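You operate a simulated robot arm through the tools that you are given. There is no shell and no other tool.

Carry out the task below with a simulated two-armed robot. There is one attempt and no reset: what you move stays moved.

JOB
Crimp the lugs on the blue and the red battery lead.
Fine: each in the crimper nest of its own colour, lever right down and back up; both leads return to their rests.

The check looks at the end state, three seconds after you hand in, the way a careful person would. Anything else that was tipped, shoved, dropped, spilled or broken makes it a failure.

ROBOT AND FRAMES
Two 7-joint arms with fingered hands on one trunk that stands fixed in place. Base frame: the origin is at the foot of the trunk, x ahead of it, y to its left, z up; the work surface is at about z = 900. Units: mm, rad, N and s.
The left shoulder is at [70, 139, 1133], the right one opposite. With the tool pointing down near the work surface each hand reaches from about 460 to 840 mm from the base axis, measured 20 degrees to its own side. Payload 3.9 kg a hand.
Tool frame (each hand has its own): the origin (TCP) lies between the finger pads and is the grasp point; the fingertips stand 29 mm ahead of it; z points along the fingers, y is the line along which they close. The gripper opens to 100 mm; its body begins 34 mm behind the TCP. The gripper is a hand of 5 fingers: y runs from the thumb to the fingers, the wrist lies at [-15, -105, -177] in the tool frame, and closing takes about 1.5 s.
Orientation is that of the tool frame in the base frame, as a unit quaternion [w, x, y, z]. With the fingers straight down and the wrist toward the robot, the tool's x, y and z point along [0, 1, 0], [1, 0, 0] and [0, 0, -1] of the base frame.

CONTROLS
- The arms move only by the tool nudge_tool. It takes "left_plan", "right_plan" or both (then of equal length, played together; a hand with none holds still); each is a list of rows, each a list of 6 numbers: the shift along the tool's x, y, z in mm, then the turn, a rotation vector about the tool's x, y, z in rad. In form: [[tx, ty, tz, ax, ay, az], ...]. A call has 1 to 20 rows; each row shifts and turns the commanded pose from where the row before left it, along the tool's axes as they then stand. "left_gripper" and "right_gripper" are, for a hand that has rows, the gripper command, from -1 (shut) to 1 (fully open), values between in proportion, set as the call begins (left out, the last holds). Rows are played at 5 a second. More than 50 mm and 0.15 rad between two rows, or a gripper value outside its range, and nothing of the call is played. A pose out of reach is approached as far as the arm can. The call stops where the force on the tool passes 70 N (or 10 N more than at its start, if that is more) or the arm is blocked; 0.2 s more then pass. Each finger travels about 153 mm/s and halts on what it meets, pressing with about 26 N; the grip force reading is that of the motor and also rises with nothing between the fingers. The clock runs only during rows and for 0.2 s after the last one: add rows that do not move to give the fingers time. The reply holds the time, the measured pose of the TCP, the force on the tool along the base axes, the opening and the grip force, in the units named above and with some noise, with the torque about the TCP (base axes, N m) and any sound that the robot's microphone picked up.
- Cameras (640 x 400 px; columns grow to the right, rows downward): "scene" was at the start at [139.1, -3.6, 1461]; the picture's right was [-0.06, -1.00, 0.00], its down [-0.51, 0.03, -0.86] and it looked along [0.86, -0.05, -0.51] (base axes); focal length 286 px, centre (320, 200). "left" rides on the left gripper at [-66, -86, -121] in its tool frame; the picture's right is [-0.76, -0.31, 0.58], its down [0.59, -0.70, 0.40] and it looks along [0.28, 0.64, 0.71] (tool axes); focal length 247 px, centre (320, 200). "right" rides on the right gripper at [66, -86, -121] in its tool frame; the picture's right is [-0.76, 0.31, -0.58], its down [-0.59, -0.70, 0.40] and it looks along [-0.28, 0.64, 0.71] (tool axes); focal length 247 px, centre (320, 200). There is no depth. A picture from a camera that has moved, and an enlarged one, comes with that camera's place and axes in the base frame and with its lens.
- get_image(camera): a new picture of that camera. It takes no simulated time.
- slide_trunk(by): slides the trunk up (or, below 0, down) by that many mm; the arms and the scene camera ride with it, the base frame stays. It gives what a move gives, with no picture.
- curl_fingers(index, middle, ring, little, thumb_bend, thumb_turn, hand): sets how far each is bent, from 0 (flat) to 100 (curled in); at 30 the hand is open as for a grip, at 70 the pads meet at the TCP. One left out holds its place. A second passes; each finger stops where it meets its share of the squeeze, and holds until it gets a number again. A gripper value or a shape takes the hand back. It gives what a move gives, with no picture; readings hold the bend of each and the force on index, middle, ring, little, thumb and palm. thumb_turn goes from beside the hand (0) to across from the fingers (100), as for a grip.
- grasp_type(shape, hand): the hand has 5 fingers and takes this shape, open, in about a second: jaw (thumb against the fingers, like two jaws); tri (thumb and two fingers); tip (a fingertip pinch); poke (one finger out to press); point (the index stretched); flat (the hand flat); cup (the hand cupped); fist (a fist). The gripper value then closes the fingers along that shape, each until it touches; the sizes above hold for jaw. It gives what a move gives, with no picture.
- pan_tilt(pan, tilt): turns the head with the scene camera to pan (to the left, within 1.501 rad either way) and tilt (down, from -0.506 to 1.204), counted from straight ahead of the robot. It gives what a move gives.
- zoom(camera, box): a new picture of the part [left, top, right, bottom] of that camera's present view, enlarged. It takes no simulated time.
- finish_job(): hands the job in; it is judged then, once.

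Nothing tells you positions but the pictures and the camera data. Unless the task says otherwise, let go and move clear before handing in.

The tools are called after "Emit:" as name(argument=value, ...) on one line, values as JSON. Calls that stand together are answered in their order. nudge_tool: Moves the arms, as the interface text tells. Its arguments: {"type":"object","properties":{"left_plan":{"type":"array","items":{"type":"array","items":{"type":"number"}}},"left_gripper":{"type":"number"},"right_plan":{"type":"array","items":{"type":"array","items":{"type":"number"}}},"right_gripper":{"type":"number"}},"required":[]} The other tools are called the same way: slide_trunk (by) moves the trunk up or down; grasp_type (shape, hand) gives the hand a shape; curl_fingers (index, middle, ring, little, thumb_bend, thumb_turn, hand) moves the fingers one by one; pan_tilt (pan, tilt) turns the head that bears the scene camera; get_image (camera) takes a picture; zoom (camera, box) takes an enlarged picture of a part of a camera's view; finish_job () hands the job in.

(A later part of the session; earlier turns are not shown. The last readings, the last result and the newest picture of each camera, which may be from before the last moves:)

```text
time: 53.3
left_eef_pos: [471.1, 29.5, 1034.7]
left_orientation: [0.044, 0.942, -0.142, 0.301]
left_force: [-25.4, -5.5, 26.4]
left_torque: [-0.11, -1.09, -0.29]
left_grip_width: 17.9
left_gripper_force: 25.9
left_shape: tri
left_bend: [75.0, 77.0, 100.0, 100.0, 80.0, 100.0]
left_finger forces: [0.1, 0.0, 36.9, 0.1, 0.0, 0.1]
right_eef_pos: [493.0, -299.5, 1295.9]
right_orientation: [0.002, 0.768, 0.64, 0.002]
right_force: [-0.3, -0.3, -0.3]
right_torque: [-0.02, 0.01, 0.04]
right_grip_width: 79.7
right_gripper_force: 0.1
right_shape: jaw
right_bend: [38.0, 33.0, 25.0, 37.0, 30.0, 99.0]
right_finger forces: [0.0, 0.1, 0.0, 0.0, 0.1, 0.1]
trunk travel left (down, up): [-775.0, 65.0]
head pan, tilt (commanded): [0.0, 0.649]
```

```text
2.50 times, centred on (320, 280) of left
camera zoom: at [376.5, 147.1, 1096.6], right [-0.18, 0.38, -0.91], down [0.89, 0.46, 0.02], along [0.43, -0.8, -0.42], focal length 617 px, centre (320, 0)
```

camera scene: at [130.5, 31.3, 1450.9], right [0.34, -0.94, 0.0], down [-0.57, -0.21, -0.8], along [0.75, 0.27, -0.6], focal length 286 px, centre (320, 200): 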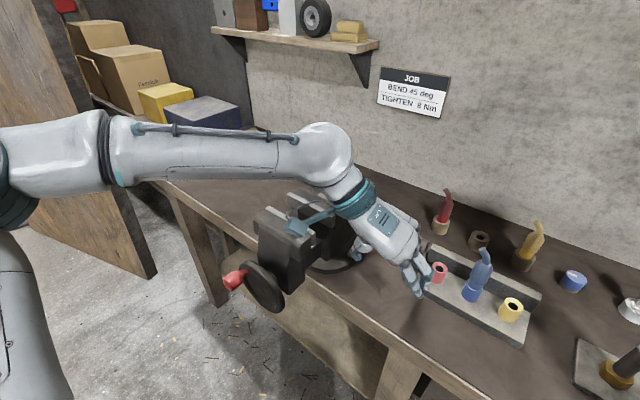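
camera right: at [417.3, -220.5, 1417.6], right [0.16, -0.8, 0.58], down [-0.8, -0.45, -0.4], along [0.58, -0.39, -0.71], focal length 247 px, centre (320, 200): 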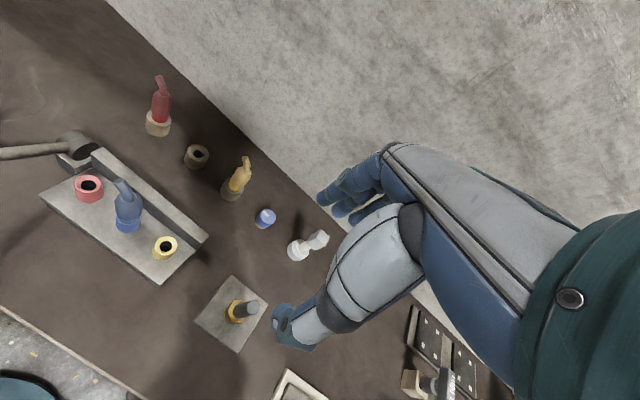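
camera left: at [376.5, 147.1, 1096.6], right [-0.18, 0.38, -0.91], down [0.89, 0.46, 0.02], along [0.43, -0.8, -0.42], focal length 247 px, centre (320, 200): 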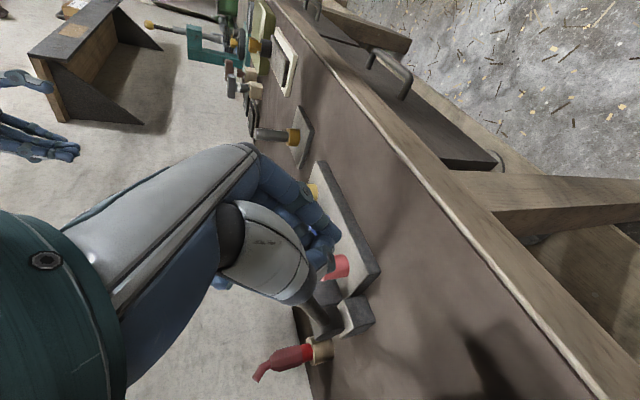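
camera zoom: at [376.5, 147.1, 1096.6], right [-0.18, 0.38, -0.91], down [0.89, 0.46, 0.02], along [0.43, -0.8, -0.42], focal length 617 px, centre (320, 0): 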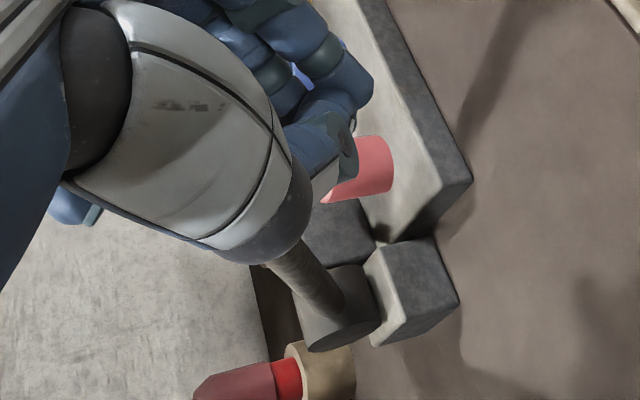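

The lever moved only about 5° with 37 N pushed in a poor direction; the tangent there is mostly downward. I'll lift off and use a fist to press the ball straight down with solid contact instead.

Emit:
nudge_tool(left_plan=[[8, 0, -12, 0, 0, 0], [8, 0, -12, 0, 0, 0], [10, 0, -14, 0, 0, 0], [12, 0, -17, 0, 0, 0], [12, 0, -17, 0, 0, 0], [0, 0, 0, 0, 0, 0]])

Emit:
grasp_type(hand="left", shape="fist")

Emit:
get_image(camera="left")

Emit:
get_image(camera="scene")

Emit:
get_image(camera="right")

```text
time: 54.7
left_eef_pos: [477.6, 30.3, 1119.6]
left_orientation: [0.045, 0.944, -0.137, 0.298]
left_force: [-0.3, -0.6, -0.3]
left_torque: [-0.01, 0.01, -0.03]
left_grip_width: 18.0
left_gripper_force: 26.4
left_shape: tri
left_bend: [75.0, 77.0, 100.0, 100.0, 80.0, 100.0]
left_finger forces: [0.1, 0.0, 0.1, 0.1, 0.1, 0.1]
right_eef_pos: [500.8, -299.4, 1294.1]
right_orientation: [0.001, 0.769, 0.639, 0.0]
right_force: [-0.2, -0.4, -0.2]
right_torque: [0.02, -0.04, 0.01]
right_grip_width: 79.5
right_gripper_force: 0.0
right_shape: jaw
right_bend: [38.0, 33.0, 25.0, 37.0, 30.0, 99.0]
right_finger forces: [0.0, 0.1, 0.0, 0.0, 0.1, 0.0]
trunk travel left (down, up): [-775.0, 65.0]
head pan, tilt (commanded): [0.0, 0.649]
```

```text
time: 55.6
left_eef_pos: [476.1, 32.0, 1119.0]
left_orientation: [0.044, 0.944, -0.138, 0.297]
left_force: [0.5, -0.3, 0.3]
left_torque: [0.03, 0.0, -0.02]
left_grip_width: 0.1
left_gripper_force: 0.1
left_shape: fist
left_bend: [99.0, 100.0, 100.0, 100.0, 87.0, 84.0]
left_finger forces: [0.0, 0.0, 0.0, 0.0, 0.0, 0.0]
right_eef_pos: [501.0, -299.9, 1292.4]
right_orientation: [-0.001, 0.769, 0.639, 0.0]
right_force: [-0.7, 0.7, -0.5]
right_torque: [0.01, -0.01, -0.01]
right_grip_width: 79.8
right_gripper_force: 0.1
right_shape: jaw
right_bend: [38.0, 33.0, 25.0, 37.0, 30.0, 99.0]
right_finger forces: [0.0, 0.0, 0.0, 0.1, 0.0, 0.1]
trunk travel left (down, up): [-775.0, 65.0]
head pan, tilt (commanded): [0.0, 0.649]
```

```text
taken
camera left: at [383.2, 147.7, 1180.8], right [-0.19, 0.38, -0.91], down [0.88, 0.47, 0.01], along [0.43, -0.8, -0.42], focal length 247 px, centre (320, 200)
```

left: 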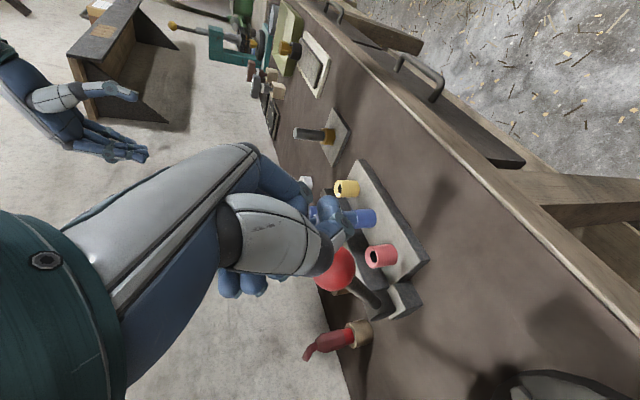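

```text
taken
camera scene: at [135.9, 1.5, 1450.9], right [0.0, -1.0, 0.0], down [-0.6, 0.0, -0.8], along [0.8, 0.0, -0.6], focal length 286 px, centre (320, 200)
```

scene: 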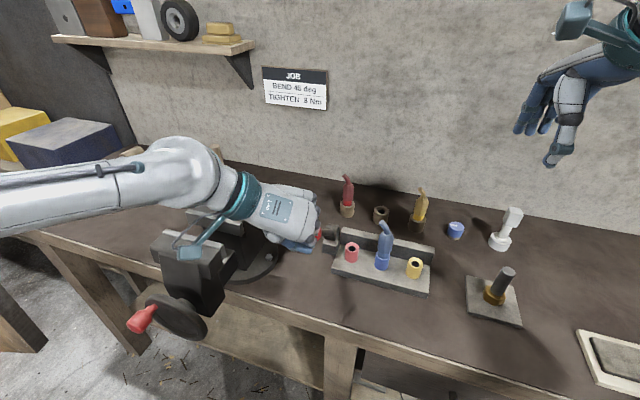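

```text
taken
camera right: at [426.2, -220.3, 1414.5], right [0.16, -0.8, 0.58], down [-0.8, -0.45, -0.4], along [0.58, -0.4, -0.71], focal length 247 px, centre (320, 200)
```

right: 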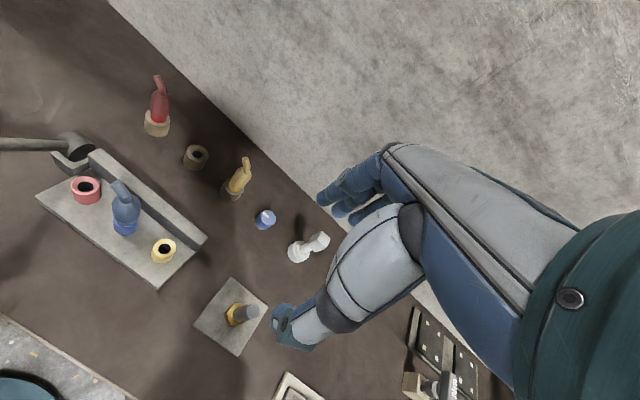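

Emit:
zoom(camera="right", box=[0, 80, 160, 240])

Emit:
zoom(camera="left", box=[200, 140, 440, 340])

Emit:
zoom(camera="scene", box=[240, 160, 400, 300])

```text
2.50 times, centred on (80, 160) of right
camera zoom: at [426.2, -220.3, 1414.5], right [0.16, -0.8, 0.58], down [-0.8, -0.45, -0.4], along [0.58, -0.4, -0.71], focal length 617 px, centre (920, 300)
```

zoom: 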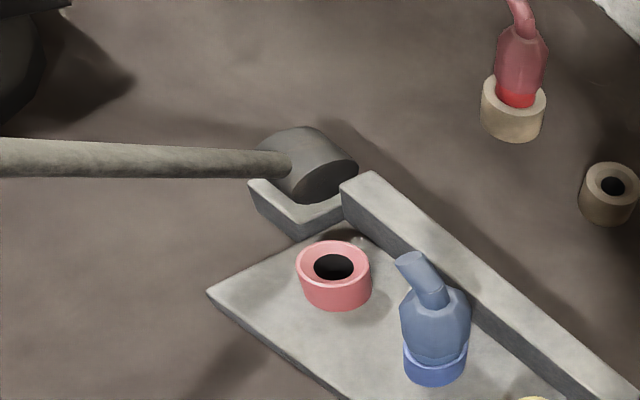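

```text
2.00 times, centred on (320, 240) of left
camera zoom: at [383.2, 147.7, 1180.8], right [-0.19, 0.38, -0.91], down [0.88, 0.47, 0.01], along [0.43, -0.8, -0.42], focal length 494 px, centre (320, 120)
```

zoom: 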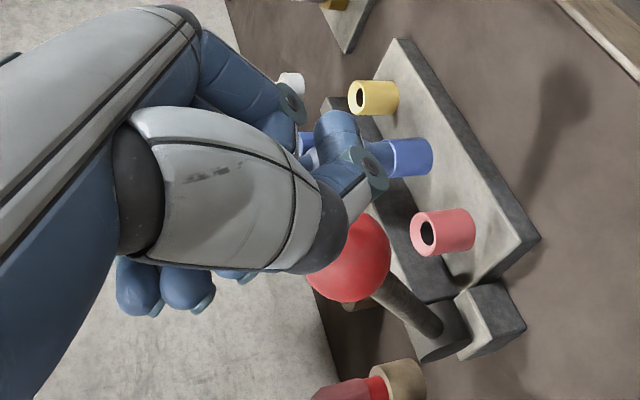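

```text
2.86 times, centred on (320, 230) of scene
camera zoom: at [135.9, 1.5, 1450.9], right [0.0, -1.0, 0.0], down [-0.6, 0.0, -0.8], along [0.8, 0.0, -0.6], focal length 816 px, centre (320, 114)
```

zoom: 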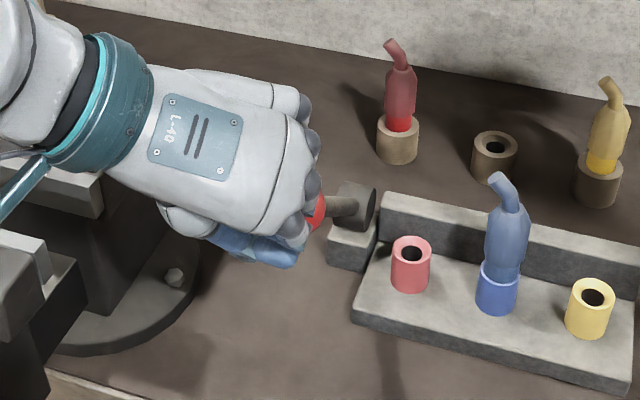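

The lever sits at about 48° now; my closed fingers dragged it up a little. I'll raise the fist, turn it to point straight down, and check its underside relative to the ball.

Emit:
nudge_tool(left_plan=[[12, 0, -17, 0, 0, 0], [12, 0, -17, 0, 0, 0], [0, 0, 0, 0, -0.122, 0], [0, 0, 0, 0, -0.122, 0], [0, 0, 0, 0, -0.122, 0], [0, 0, 0, 0, -0.122, 0], [0, 0, 0, 0, -0.122, 0], [0, 0, 0, 0, 0, 0]])

Emit:
get_image(camera="left")

Emit:
get_image(camera="scene")

Emit:
zoom(camera="scene", box=[220, 150, 380, 290])

```text
time: 57.4
left_eef_pos: [478.8, 32.1, 1160.7]
left_orientation: [0.001, 0.99, -0.144, 0.0]
left_force: [-0.6, 0.2, -0.3]
left_torque: [0.02, -0.02, -0.02]
left_grip_width: 0.0
left_gripper_force: 0.1
left_shape: fist
left_bend: [99.0, 100.0, 100.0, 100.0, 87.0, 84.0]
left_finger forces: [0.0, 0.0, 0.0, 0.1, 0.0, 0.1]
right_eef_pos: [500.2, -299.2, 1292.8]
right_orientation: [0.001, 0.769, 0.639, 0.0]
right_force: [0.7, 0.1, -0.1]
right_torque: [-0.02, 0.02, 0.03]
right_grip_width: 79.9
right_gripper_force: 0.1
right_shape: jaw
right_bend: [38.0, 33.0, 25.0, 37.0, 30.0, 99.0]
right_finger forces: [0.0, 0.0, 0.0, 0.1, 0.0, 0.0]
trunk travel left (down, up): [-775.0, 65.0]
head pan, tilt (commanded): [0.0, 0.649]
```

```text
taken
camera left: at [439.2, 132.1, 1282.3], right [-0.64, 0.51, -0.58], down [0.77, 0.51, -0.4], along [0.09, -0.7, -0.71], focal length 247 px, centre (320, 200)
```

left: 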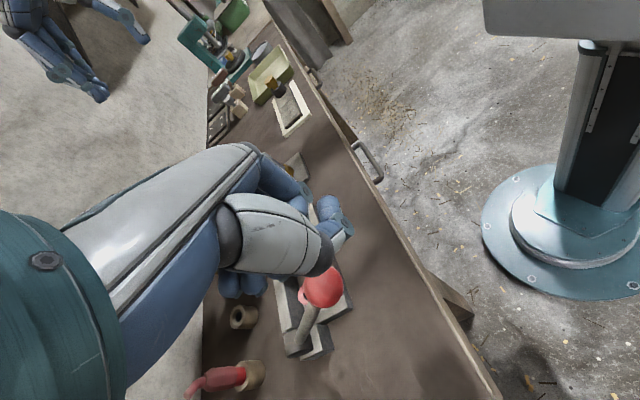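

```text
taken
camera scene: at [135.3, 1.9, 1451.0], right [0.0, -1.0, 0.0], down [-0.6, 0.0, -0.8], along [0.8, 0.0, -0.6], focal length 286 px, centre (320, 200)
```

scene: 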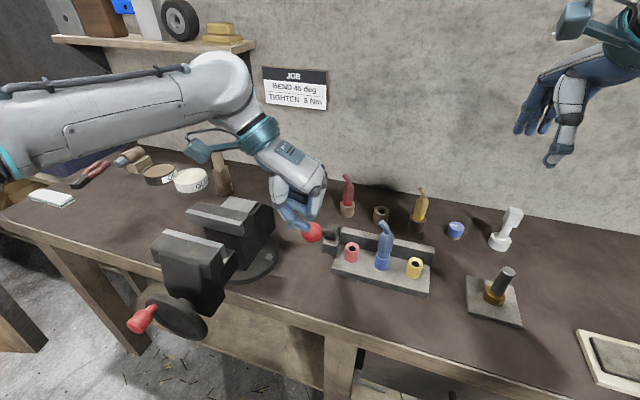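

```text
2.86 times, centred on (300, 220) of scene
camera zoom: at [135.3, 1.9, 1451.0], right [0.0, -1.0, 0.0], down [-0.6, 0.0, -0.8], along [0.8, 0.0, -0.6], focal length 816 px, centre (377, 143)
```

zoom: 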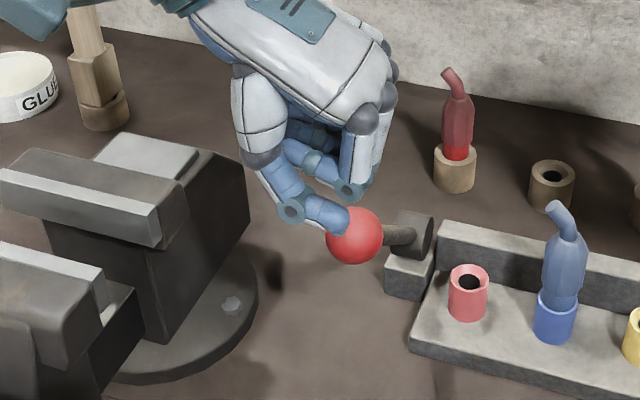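

The fist's curled fingers will press the ball well if it sits under ring and little, beside the thumb tip. I'll shift sideways 10 mm and descend until contact.

Emit:
nudge_tool(left_plan=[[0, -10, 0, 0, 0, 0], [0, 0, 15, 0, 0, 0], [0, 0, 15, 0, 0, 0], [0, 0, 10, 0, 0, 0], [0, 0, 0, 0, 0, 0]])

Emit:
zoom(camera="scene", box=[220, 150, 380, 290])

Emit:
zoom(camera="left", box=[180, 160, 420, 360])

```text
time: 58.6
left_eef_pos: [481.6, 40.0, 1120.9]
left_orientation: [0.0, 0.989, -0.145, 0.001]
left_force: [-0.4, -0.7, 0.6]
left_torque: [0.01, 0.01, 0.0]
left_grip_width: 0.2
left_gripper_force: 0.1
left_shape: fist
left_bend: [99.0, 100.0, 100.0, 100.0, 87.0, 84.0]
left_finger forces: [0.1, 0.0, 0.0, 0.0, 0.0, 0.0]
right_eef_pos: [501.3, -300.1, 1292.7]
right_orientation: [0.0, 0.769, 0.639, 0.001]
right_force: [1.0, -0.1, 0.0]
right_torque: [-0.01, 0.03, -0.03]
right_grip_width: 79.7
right_gripper_force: 0.0
right_shape: jaw
right_bend: [38.0, 33.0, 25.0, 37.0, 30.0, 99.0]
right_finger forces: [0.0, 0.0, 0.1, 0.0, 0.0, 0.0]
trunk travel left (down, up): [-775.0, 65.0]
head pan, tilt (commanded): [0.0, 0.649]
```

```text
2.86 times, centred on (300, 220) of scene
camera zoom: at [135.8, 1.4, 1450.9], right [0.0, -1.0, 0.0], down [-0.6, 0.0, -0.8], along [0.8, 0.0, -0.6], focal length 816 px, centre (377, 143)
```

zoom: 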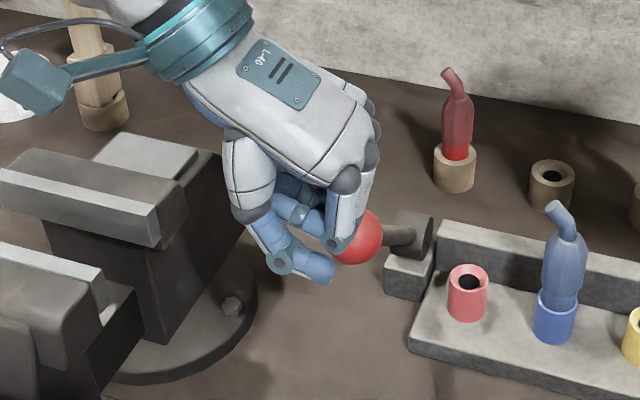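

```text
2.00 times, centred on (300, 260) of left
camera zoom: at [442.2, 140.8, 1241.6], right [-0.64, 0.51, -0.58], down [0.77, 0.51, -0.4], along [0.09, -0.7, -0.71], focal length 494 px, centre (360, 80)
```

zoom: 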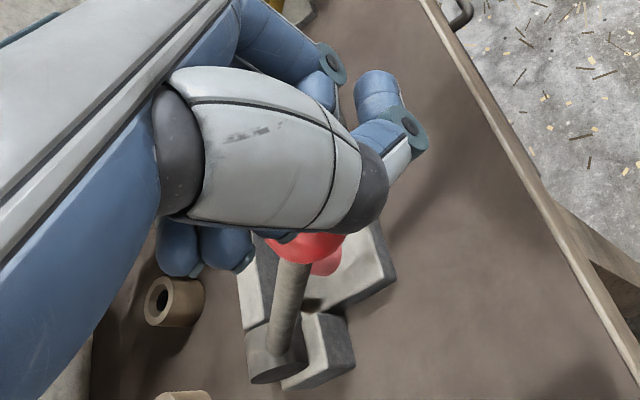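

Emit:
nudge_tool(left_plan=[[0, -4, 6, 0, 0, 0], [0, 0, 5, 0, 0, 0], [0, 0, 4, 0, 0, 0], [0, 0, 4, 0, 0, 0], [0, 0, 0, 0, 0, 0]])

Emit:
zoom(camera="left", box=[180, 160, 420, 360])

Emit:
zoom(camera="scene", box=[220, 150, 380, 290])

```text
time: 59.8
left_eef_pos: [482.4, 44.9, 1101.8]
left_orientation: [0.0, 0.99, -0.145, -0.001]
left_force: [-0.6, 0.7, 0.5]
left_torque: [0.0, -0.03, 0.04]
left_grip_width: 0.0
left_gripper_force: 0.0
left_shape: fist
left_bend: [99.0, 100.0, 100.0, 100.0, 87.0, 84.0]
left_finger forces: [0.0, 0.0, 0.0, 0.0, 0.0, 0.0]
right_eef_pos: [500.6, -301.0, 1292.3]
right_orientation: [0.0, 0.769, 0.64, 0.0]
right_force: [-0.4, 0.4, -0.6]
right_torque: [-0.05, -0.01, -0.02]
right_grip_width: 80.0
right_gripper_force: 0.0
right_shape: jaw
right_bend: [38.0, 33.0, 25.0, 37.0, 30.0, 99.0]
right_finger forces: [0.0, 0.0, 0.1, 0.0, 0.1, 0.0]
trunk travel left (down, up): [-775.0, 65.0]
head pan, tilt (commanded): [0.0, 0.649]
```

```text
2.00 times, centred on (300, 260) of left
camera zoom: at [443.3, 145.7, 1222.4], right [-0.64, 0.51, -0.58], down [0.77, 0.51, -0.4], along [0.09, -0.7, -0.71], focal length 494 px, centre (360, 80)
```

zoom: 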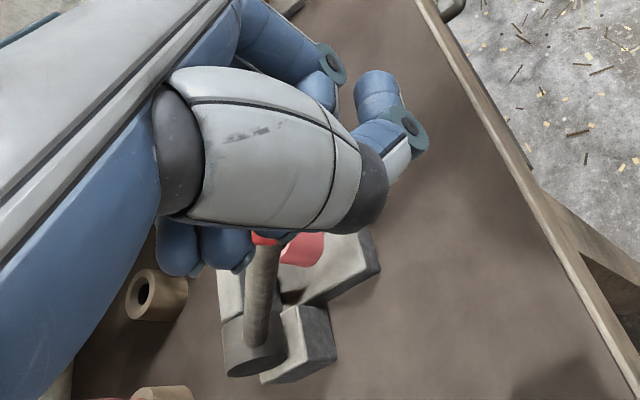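

```text
2.86 times, centred on (300, 220) of scene
camera zoom: at [135.8, 1.4, 1450.9], right [0.0, -1.0, 0.0], down [-0.6, 0.0, -0.8], along [0.8, 0.0, -0.6], focal length 816 px, centre (377, 143)
```

zoom: 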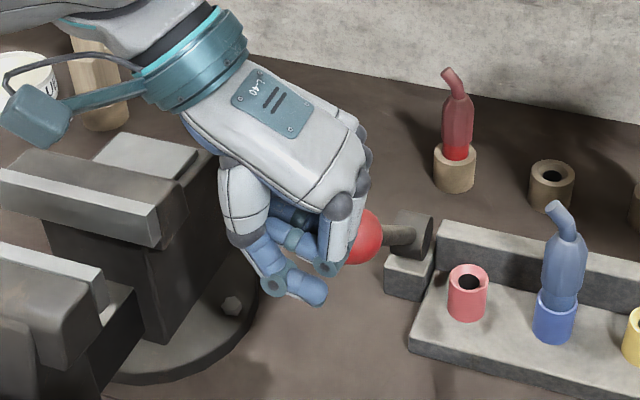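

Emit:
nudge_tool(left_plan=[[0, 0, 4, 0, 0, 0], [0, 0, 4, 0, 0, 0], [0, 0, 4, 0, 0, 0], [0, 0, 4, 0, 0, 0], [0, 0, 0, 0, 0, 0]])

Emit:
zoom(camera="left", box=[180, 160, 420, 360])

Emit:
zoom(camera="scene", box=[220, 150, 380, 290])

Emit:
zoom(camera="right", box=[0, 80, 160, 240])

```text
time: 61.0
left_eef_pos: [480.2, 44.1, 1086.0]
left_orientation: [0.0, 0.99, -0.144, 0.002]
left_force: [-5.7, 0.9, 5.1]
left_torque: [-0.15, -0.2, -0.1]
left_grip_width: 0.0
left_gripper_force: 0.1
left_shape: fist
left_bend: [99.0, 100.0, 100.0, 100.0, 87.0, 84.0]
left_finger forces: [0.0, 0.0, 8.0, 0.0, 0.0, 0.1]
right_eef_pos: [498.9, -299.1, 1293.3]
right_orientation: [0.001, 0.769, 0.64, 0.001]
right_force: [-0.4, -0.4, 0.1]
right_torque: [-0.03, 0.01, -0.02]
right_grip_width: 80.0
right_gripper_force: 0.0
right_shape: jaw
right_bend: [38.0, 33.0, 25.0, 37.0, 30.0, 99.0]
right_finger forces: [0.0, 0.0, 0.1, 0.0, 0.1, 0.0]
trunk travel left (down, up): [-775.0, 65.0]
head pan, tilt (commanded): [0.0, 0.649]
```

```text
2.00 times, centred on (300, 260) of left
camera zoom: at [440.9, 144.8, 1207.4], right [-0.64, 0.51, -0.58], down [0.77, 0.5, -0.4], along [0.09, -0.7, -0.71], focal length 494 px, centre (360, 80)
```

zoom: 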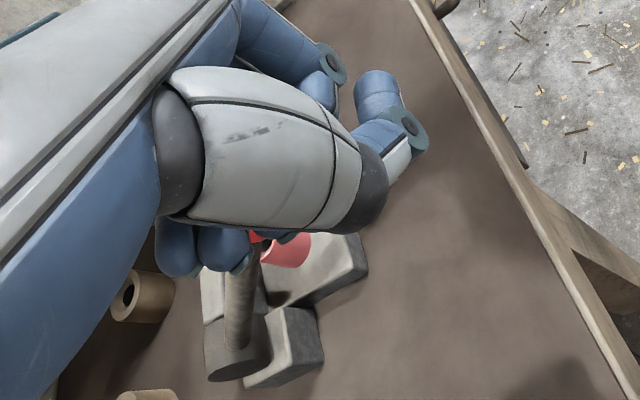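

```text
2.86 times, centred on (300, 220) of scene
camera zoom: at [133.5, 1.9, 1451.2], right [0.0, -1.0, 0.0], down [-0.6, 0.0, -0.8], along [0.8, 0.0, -0.6], focal length 816 px, centre (377, 143)
```

zoom: 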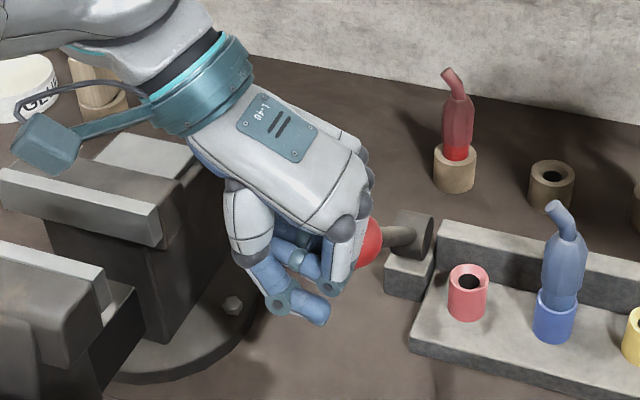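

```text
2.50 times, centred on (80, 160) of right
camera zoom: at [423.8, -219.9, 1415.4], right [0.16, -0.8, 0.58], down [-0.8, -0.45, -0.4], along [0.58, -0.4, -0.71], focal length 617 px, centre (920, 300)
```

zoom: 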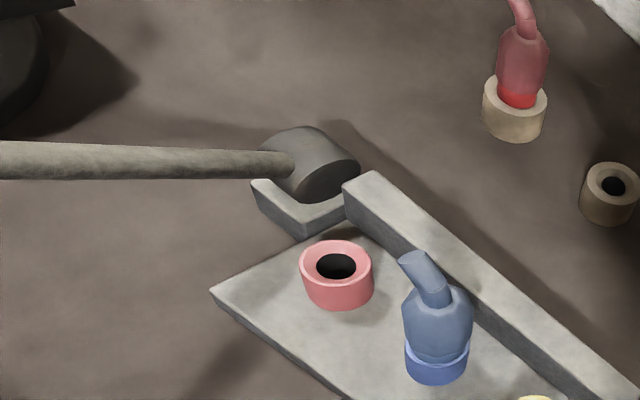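

Contact was with the wrong side of the ball, pushing along the lever. I'll lift, tuck the thumb beside the hand, and tilt the fist so it pushes tangentially from the far-upper side of the ball.

Emit:
nudge_tool(left_plan=[[0, 0, -15, 0, 0, 0], [0, 0, -25, 0, 0, 0], [0, 0, -25, 0, 0, 0], [0, 0, 0, 0, 0, 0]])

Emit:
curl_fingers(hand="left", index=100, middle=100, ring=100, little=100, thumb_bend=0, thumb_turn=0)

Emit:
nudge_tool(left_plan=[[0, 0, 0, 0, -0.131, 0], [0, 0, 0, 0, -0.131, 0], [0, 0, 0, 0, -0.131, 0], [0, 0, 0, 0, -0.131, 0], [0, 0, 0, 0, 0, 0]])

Emit:
get_image(camera="left")

Emit:
zoom(camera="scene", box=[200, 120, 400, 290])

Emit:
get_image(camera="right")

```text
time: 62.0
left_eef_pos: [481.7, 45.6, 1151.6]
left_orientation: [0.0, 0.99, -0.144, 0.001]
left_force: [-1.1, 0.0, 0.2]
left_torque: [0.02, -0.01, -0.02]
left_grip_width: 0.0
left_gripper_force: 0.0
left_shape: fist
left_bend: [99.0, 100.0, 100.0, 100.0, 87.0, 84.0]
left_finger forces: [0.0, 0.0, 0.1, 0.0, 0.0, 0.1]
right_eef_pos: [502.3, -299.5, 1292.6]
right_orientation: [-0.001, 0.769, 0.64, 0.0]
right_force: [-0.5, -0.2, 0.2]
right_torque: [0.01, 0.02, 0.02]
right_grip_width: 79.9
right_gripper_force: 0.1
right_shape: jaw
right_bend: [38.0, 33.0, 25.0, 37.0, 30.0, 99.0]
right_finger forces: [0.1, 0.2, 0.0, 0.1, 0.1, 0.0]
trunk travel left (down, up): [-775.0, 65.0]
head pan, tilt (commanded): [0.0, 0.649]
```

```text
time: 63.0
left_eef_pos: [481.2, 44.9, 1151.7]
left_orientation: [0.0, 0.989, -0.145, 0.001]
left_force: [0.2, -0.1, 0.1]
left_torque: [0.02, -0.02, -0.01]
left_grip_width: 96.1
left_gripper_force: 0.0
left_shape: fingers
left_bend: [100.0, 100.0, 100.0, 100.0, 0.0, 0.0]
left_finger forces: [0.0, 0.0, 0.0, 0.0, 0.0, 0.0]
right_eef_pos: [501.1, -298.4, 1292.9]
right_orientation: [0.0, 0.769, 0.64, -0.001]
right_force: [0.3, -0.6, -0.1]
right_torque: [0.01, 0.0, 0.04]
right_grip_width: 79.6
right_gripper_force: 0.1
right_shape: jaw
right_bend: [38.0, 33.0, 25.0, 37.0, 30.0, 99.0]
right_finger forces: [0.1, 0.0, 0.1, 0.0, 0.0, 0.0]
trunk travel left (down, up): [-775.0, 65.0]
head pan, tilt (commanded): [0.0, 0.649]
```

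```text
time: 64.2
left_eef_pos: [481.8, 45.1, 1150.7]
left_orientation: [-0.037, 0.956, -0.139, -0.257]
left_force: [0.3, 0.2, 0.3]
left_torque: [-0.02, -0.03, -0.01]
left_grip_width: 96.0
left_gripper_force: 0.1
left_shape: fingers
left_bend: [100.0, 100.0, 100.0, 100.0, 0.0, 0.0]
left_finger forces: [0.1, 0.1, 0.1, 0.0, 0.0, 0.1]
right_eef_pos: [501.5, -299.8, 1292.9]
right_orientation: [0.001, 0.769, 0.64, 0.001]
right_force: [-0.3, -0.6, -0.3]
right_torque: [-0.02, 0.01, 0.0]
right_grip_width: 80.0
right_gripper_force: 0.0
right_shape: jaw
right_bend: [38.0, 33.0, 25.0, 37.0, 30.0, 99.0]
right_finger forces: [0.1, 0.0, 0.0, 0.0, 0.0, 0.0]
trunk travel left (down, up): [-775.0, 65.0]
head pan, tilt (commanded): [0.0, 0.649]
```

```text
taken
camera left: at [509.2, 125.6, 1289.1], right [-0.82, 0.56, -0.12], down [0.5, 0.58, -0.64], along [-0.29, -0.58, -0.76], focal length 247 px, centre (320, 200)
```

left: 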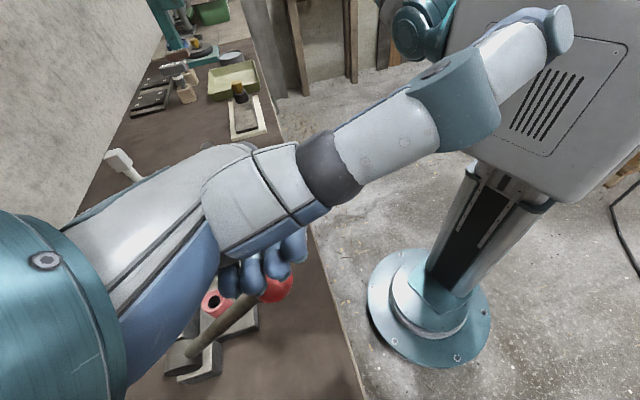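

```text
2.35 times, centred on (300, 205) of scene
camera zoom: at [135.0, 1.9, 1451.0], right [0.0, -1.0, 0.0], down [-0.6, 0.0, -0.8], along [0.8, 0.0, -0.6], focal length 672 px, centre (367, 188)
```

zoom: 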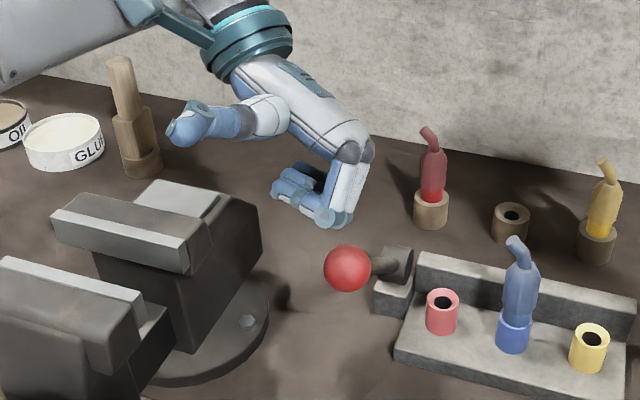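

```text
taken
camera right: at [425.3, -219.9, 1414.8], right [0.16, -0.8, 0.58], down [-0.8, -0.45, -0.4], along [0.58, -0.4, -0.71], focal length 247 px, centre (320, 200)
```

right: 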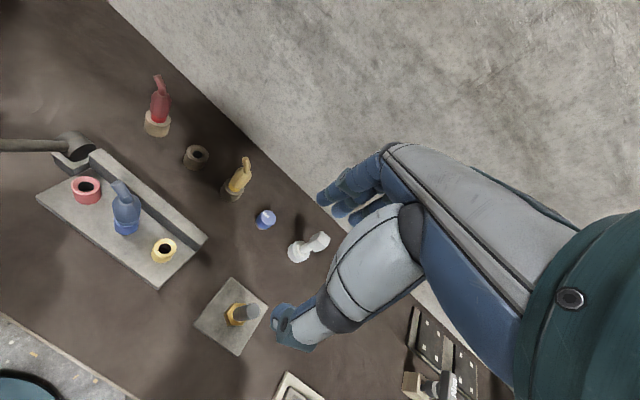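

Now the fist's underside faces along the lever's tangent. I'll slide it forward so the ball sits under the middle and ring fingers, and descend to touch.

Emit:
nudge_tool(left_plan=[[20, 0, 0, 0, 0, 0], [19, 0, 0, 0, 0, 0], [0, 0, 8, 0, 0, 0], [0, 0, 5, 0, 0, 0], [0, 0, 0, 0, 0, 0]])

Emit:
zoom(camera="scene", box=[200, 120, 400, 290])

Emit:
zoom(camera="left", box=[140, 180, 380, 380])

```text
time: 65.4
left_eef_pos: [511.3, 37.6, 1119.7]
left_orientation: [-0.037, 0.956, -0.139, -0.255]
left_force: [0.1, -0.4, 0.9]
left_torque: [0.03, -0.03, 0.01]
left_grip_width: 95.6
left_gripper_force: 0.1
left_shape: fingers
left_bend: [100.0, 100.0, 100.0, 100.0, 0.0, 0.0]
left_finger forces: [0.0, 0.0, 0.0, 0.1, 0.0, 0.0]
right_eef_pos: [500.2, -299.7, 1292.8]
right_orientation: [0.0, 0.769, 0.639, 0.0]
right_force: [-1.2, -0.1, -1.1]
right_torque: [-0.01, -0.03, 0.01]
right_grip_width: 79.5
right_gripper_force: 0.1
right_shape: jaw
right_bend: [38.0, 33.0, 25.0, 37.0, 30.0, 99.0]
right_finger forces: [0.0, 0.0, 0.1, 0.0, 0.0, 0.0]
trunk travel left (down, up): [-775.0, 65.0]
head pan, tilt (commanded): [0.0, 0.649]
```

```text
2.35 times, centred on (300, 205) of scene
camera zoom: at [135.9, 1.4, 1450.9], right [0.0, -1.0, 0.0], down [-0.6, 0.0, -0.8], along [0.8, 0.0, -0.6], focal length 672 px, centre (367, 188)
```

zoom: 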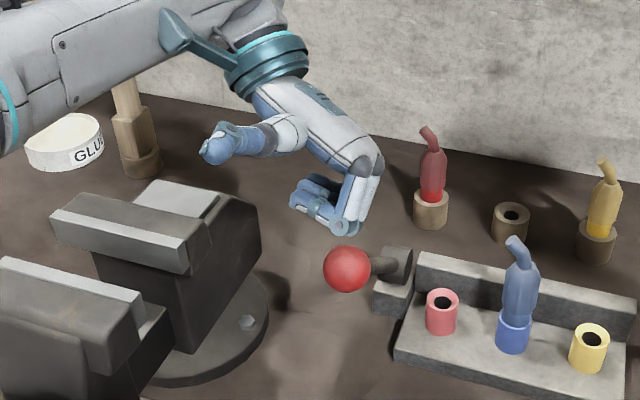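

```text
2.00 times, centred on (260, 280) of left
camera zoom: at [537.5, 117.5, 1258.1], right [-0.82, 0.56, -0.12], down [0.5, 0.58, -0.64], along [-0.29, -0.58, -0.76], focal length 494 px, centre (440, 40)
```

zoom: 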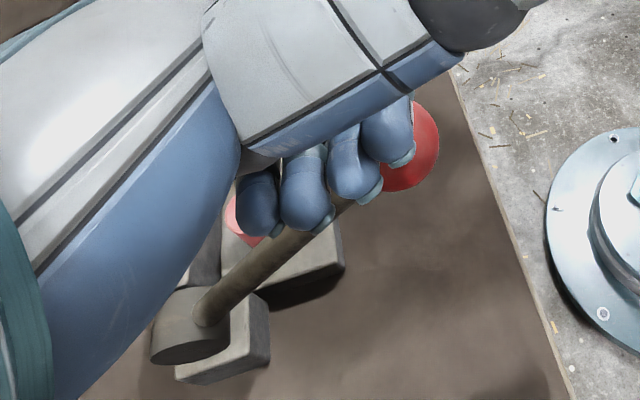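

Emit:
nudge_tool(left_plan=[[-8, 0, 0, 0, 0, 0], [0, 0, 4, 0, 0, 0], [0, 0, 4, 0, 0, 0], [0, 0, 4, 0, 0, 0], [0, 0, 0, 0, 0, 0]])

Emit:
zoom(camera="scene", box=[200, 120, 400, 290])

Emit:
zoom(camera="left", box=[140, 180, 380, 380])

```text
time: 66.6
left_eef_pos: [498.0, 40.2, 1113.3]
left_orientation: [-0.037, 0.956, -0.139, -0.256]
left_force: [0.2, -1.0, 0.1]
left_torque: [0.01, 0.01, 0.0]
left_grip_width: 95.8
left_gripper_force: 0.0
left_shape: fingers
left_bend: [100.0, 100.0, 100.0, 100.0, 0.0, 0.0]
left_finger forces: [0.1, 0.1, 0.0, 0.0, 0.1, 0.0]
right_eef_pos: [501.6, -300.1, 1292.2]
right_orientation: [0.001, 0.769, 0.64, 0.0]
right_force: [0.2, -0.2, -0.3]
right_torque: [0.01, -0.01, -0.03]
right_grip_width: 79.6
right_gripper_force: 0.1
right_shape: jaw
right_bend: [38.0, 33.0, 25.0, 37.0, 30.0, 99.0]
right_finger forces: [0.0, 0.1, 0.1, 0.0, 0.0, 0.0]
trunk travel left (down, up): [-775.0, 65.0]
head pan, tilt (commanded): [0.0, 0.649]
```

```text
2.35 times, centred on (300, 205) of scene
camera zoom: at [136.1, 1.4, 1450.9], right [0.0, -1.0, 0.0], down [-0.6, 0.0, -0.8], along [0.8, 0.0, -0.6], focal length 672 px, centre (367, 188)
```

zoom: 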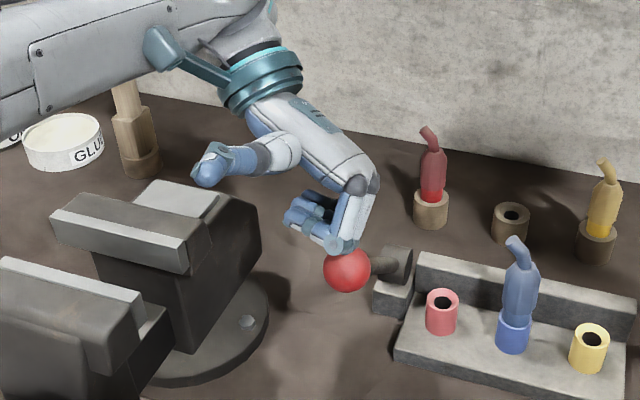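

```text
2.00 times, centred on (260, 280) of left
camera zoom: at [524.3, 121.1, 1251.6], right [-0.82, 0.56, -0.12], down [0.5, 0.58, -0.64], along [-0.29, -0.58, -0.76], focal length 494 px, centre (440, 40)
```

zoom: 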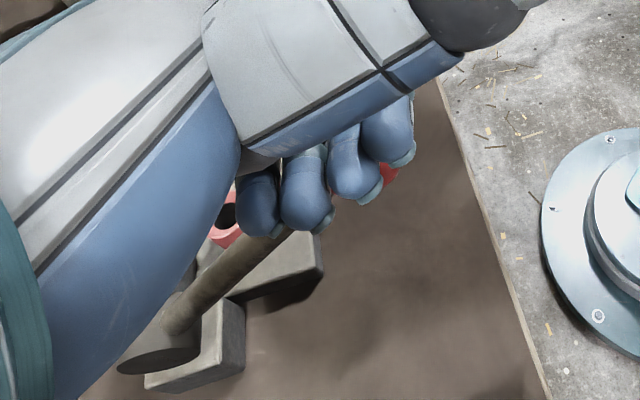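

Emit:
nudge_tool(left_plan=[[0, 0, 4, 0, 0, 0], [0, 0, 4, 0, 0, 0], [0, 0, 4, 0, 0, 0], [0, 0, 0, 0, 0, 0]])

Emit:
zoom(camera="scene", box=[200, 120, 400, 290])

Emit:
zoom(camera="right", box=[0, 80, 160, 240])

```text
time: 67.6
left_eef_pos: [490.2, 43.3, 1103.4]
left_orientation: [-0.037, 0.956, -0.14, -0.256]
left_force: [-0.2, 0.6, 1.7]
left_torque: [-0.04, -0.01, 0.01]
left_grip_width: 95.6
left_gripper_force: 0.5
left_shape: fingers
left_bend: [100.0, 100.0, 100.0, 100.0, 0.0, 0.0]
left_finger forces: [0.1, 0.0, 0.9, 0.0, 0.0, 0.1]
right_eef_pos: [500.7, -299.4, 1292.0]
right_orientation: [0.0, 0.769, 0.64, -0.001]
right_force: [0.3, 0.8, -0.3]
right_torque: [0.0, -0.02, -0.02]
right_grip_width: 79.8
right_gripper_force: 0.0
right_shape: jaw
right_bend: [38.0, 33.0, 25.0, 37.0, 30.0, 99.0]
right_finger forces: [0.0, 0.0, 0.0, 0.1, 0.0, 0.0]
trunk travel left (down, up): [-775.0, 65.0]
head pan, tilt (commanded): [0.0, 0.649]
```

```text
2.35 times, centred on (300, 205) of scene
camera zoom: at [135.8, 1.5, 1450.9], right [0.0, -1.0, 0.0], down [-0.6, 0.0, -0.8], along [0.8, 0.0, -0.6], focal length 672 px, centre (367, 188)
```

zoom: 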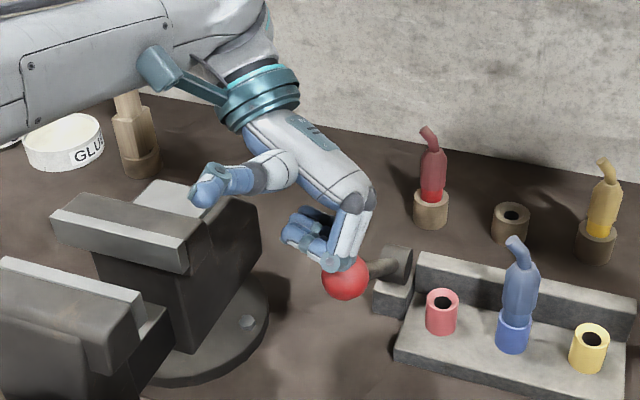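

```text
2.50 times, centred on (80, 160) of right
camera zoom: at [426.0, -220.3, 1414.5], right [0.16, -0.8, 0.58], down [-0.8, -0.45, -0.4], along [0.58, -0.4, -0.71], focal length 617 px, centre (920, 300)
```

zoom: 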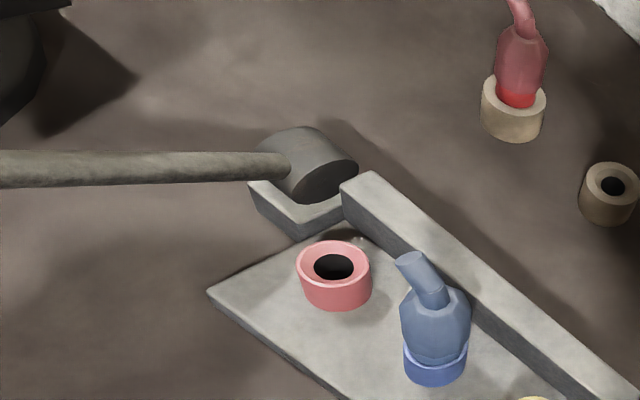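

Contact made and the lever moves easily with light force. I'll push on along its arc, rotating the hand with it.

Emit:
nudge_tool(left_plan=[[-2, 0, 8.9, 0, 0.0436, 0], [-2, 0, 8.9, 0, 0.0436, 0], [-2, 0, 8.9, 0, 0.0436, 0], [-2, 0, 8.9, 0, 0.0436, 0], [0, 0, 0, 0, 0, 0]])

Emit:
zoom(camera="scene", box=[200, 120, 400, 290])

Emit:
zoom(camera="right", box=[0, 80, 160, 240])

Emit:
zoom(camera="left", box=[140, 180, 380, 380])

```text
time: 68.8
left_eef_pos: [467.9, 48.8, 1073.9]
left_orientation: [-0.025, 0.975, -0.142, -0.171]
left_force: [-0.4, 0.6, 1.0]
left_torque: [-0.01, -0.01, -0.01]
left_grip_width: 95.6
left_gripper_force: 0.5
left_shape: fingers
left_bend: [100.0, 100.0, 100.0, 100.0, 0.0, 0.0]
left_finger forces: [0.0, 0.0, 0.5, 0.0, 0.0, 0.0]
right_eef_pos: [501.5, -299.6, 1293.0]
right_orientation: [0.0, 0.769, 0.639, 0.0]
right_force: [0.5, 0.6, 0.6]
right_torque: [0.02, 0.0, 0.0]
right_grip_width: 79.8
right_gripper_force: 0.1
right_shape: jaw
right_bend: [38.0, 33.0, 25.0, 37.0, 30.0, 99.0]
right_finger forces: [0.1, 0.0, 0.1, 0.1, 0.0, 0.1]
trunk travel left (down, up): [-775.0, 65.0]
head pan, tilt (commanded): [0.0, 0.649]
```

```text
2.35 times, centred on (300, 205) of scene
camera zoom: at [136.0, 1.3, 1450.9], right [0.0, -1.0, 0.0], down [-0.6, 0.0, -0.8], along [0.8, 0.0, -0.6], focal length 672 px, centre (367, 188)
```

zoom: 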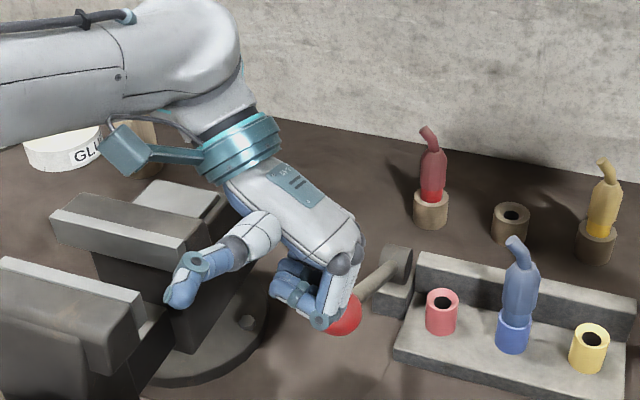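

```text
2.50 times, centred on (80, 160) of right
camera zoom: at [426.3, -220.4, 1414.4], right [0.16, -0.8, 0.58], down [-0.8, -0.45, -0.4], along [0.58, -0.4, -0.71], focal length 617 px, centre (920, 300)
```

zoom: 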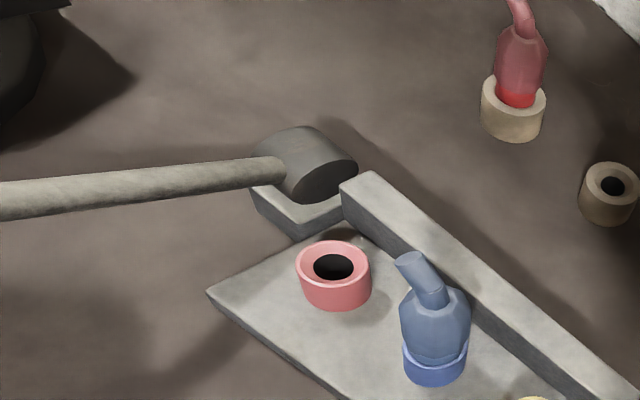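

```text
2.00 times, centred on (260, 280) of left
camera zoom: at [472.5, 136.5, 1210.5], right [-0.78, 0.55, -0.28], down [0.6, 0.55, -0.58], along [-0.16, -0.62, -0.77], focal length 494 px, centre (440, 40)
```

zoom: 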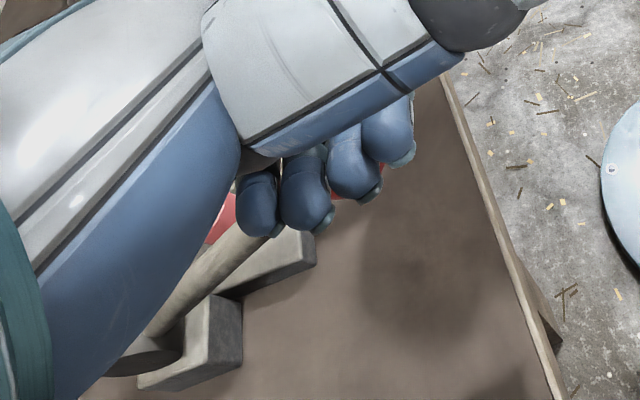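

The lever moves with barely 1 N, now at about 62°, so the earlier slips were just geometry. I'll keep pushing down, watching for the end stop.

Emit:
nudge_tool(left_plan=[[-2, 0, 8.9, 0, 0.0436, 0], [-2, 0, 8.9, 0, 0.0436, 0], [-2, 0, 8.9, 0, 0.0436, 0], [-2, 0, 8.9, 0, 0.0436, 0], [0, 0, 0, 0, 0, 0]])

Emit:
zoom(camera="scene", box=[200, 120, 400, 290])

Emit:
zoom(camera="right", box=[0, 80, 160, 240])

Emit:
zoom(camera="left", box=[140, 180, 380, 380])

```text
time: 69.9
left_eef_pos: [454.2, 52.0, 1056.1]
left_orientation: [0.0, 0.987, -0.142, -0.072]
left_force: [-8.5, 0.6, 24.1]
left_torque: [-0.6, -0.93, -0.22]
left_grip_width: 95.8
left_gripper_force: 13.4
left_shape: fingers
left_bend: [100.0, 100.0, 100.0, 100.0, 0.0, 0.0]
left_finger forces: [0.0, 0.0, 18.5, 8.7, 0.0, 0.0]
right_eef_pos: [496.6, -297.7, 1295.7]
right_orientation: [0.001, 0.768, 0.64, 0.002]
right_force: [-0.9, 0.6, 0.0]
right_torque: [0.0, -0.01, -0.01]
right_grip_width: 79.6
right_gripper_force: 0.2
right_shape: jaw
right_bend: [38.0, 33.0, 25.0, 37.0, 30.0, 99.0]
right_finger forces: [0.1, 0.0, 0.0, 0.1, 0.1, 0.0]
trunk travel left (down, up): [-775.0, 65.0]
head pan, tilt (commanded): [0.0, 0.649]
stopped in row 5 (left hand): the force on the tool passed its limit at 72 N (the readings are from after the stop); the commanded pose is now the measured one
```

```text
2.35 times, centred on (300, 205) of scene
camera zoom: at [131.0, 3.6, 1450.8], right [0.0, -1.0, 0.0], down [-0.6, 0.0, -0.8], along [0.8, 0.0, -0.6], focal length 672 px, centre (367, 188)
```

zoom: 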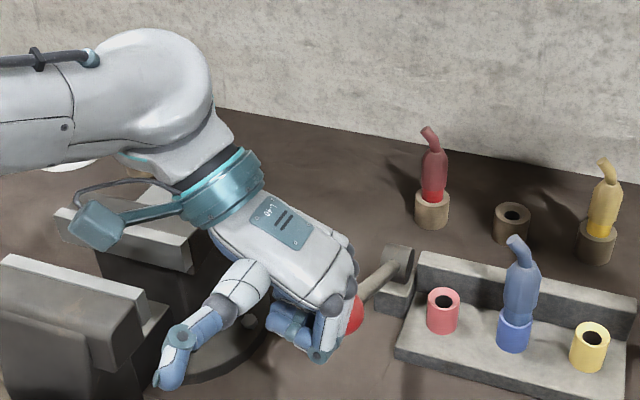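

```text
2.50 times, centred on (80, 160) of right
camera zoom: at [421.5, -218.0, 1415.7], right [0.16, -0.8, 0.58], down [-0.8, -0.45, -0.4], along [0.58, -0.4, -0.71], focal length 617 px, centre (920, 300)
```

zoom: 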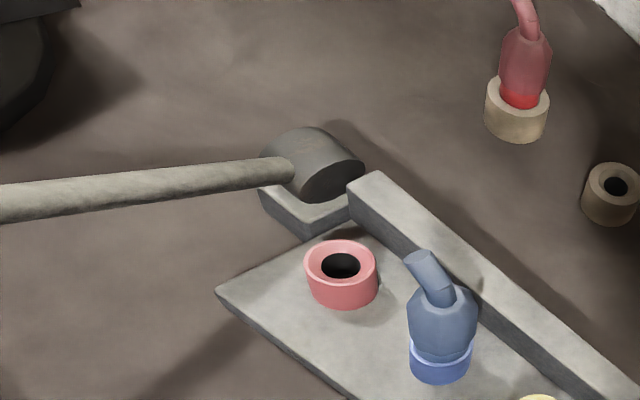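

```text
2.00 times, centred on (260, 280) of left
camera zoom: at [431.7, 148.6, 1184.8], right [-0.71, 0.52, -0.47], down [0.7, 0.52, -0.49], along [-0.01, -0.68, -0.73], focal length 494 px, centre (440, 40)
```

zoom: 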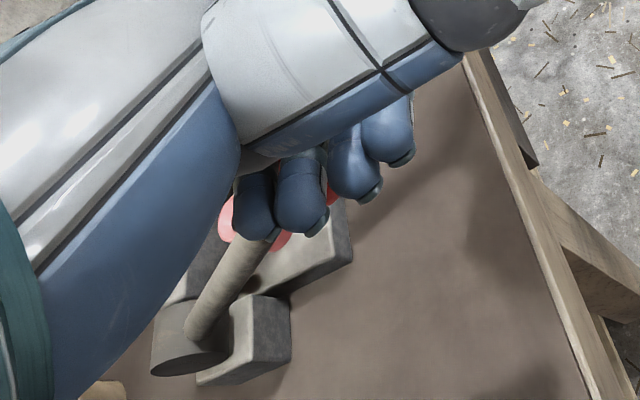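

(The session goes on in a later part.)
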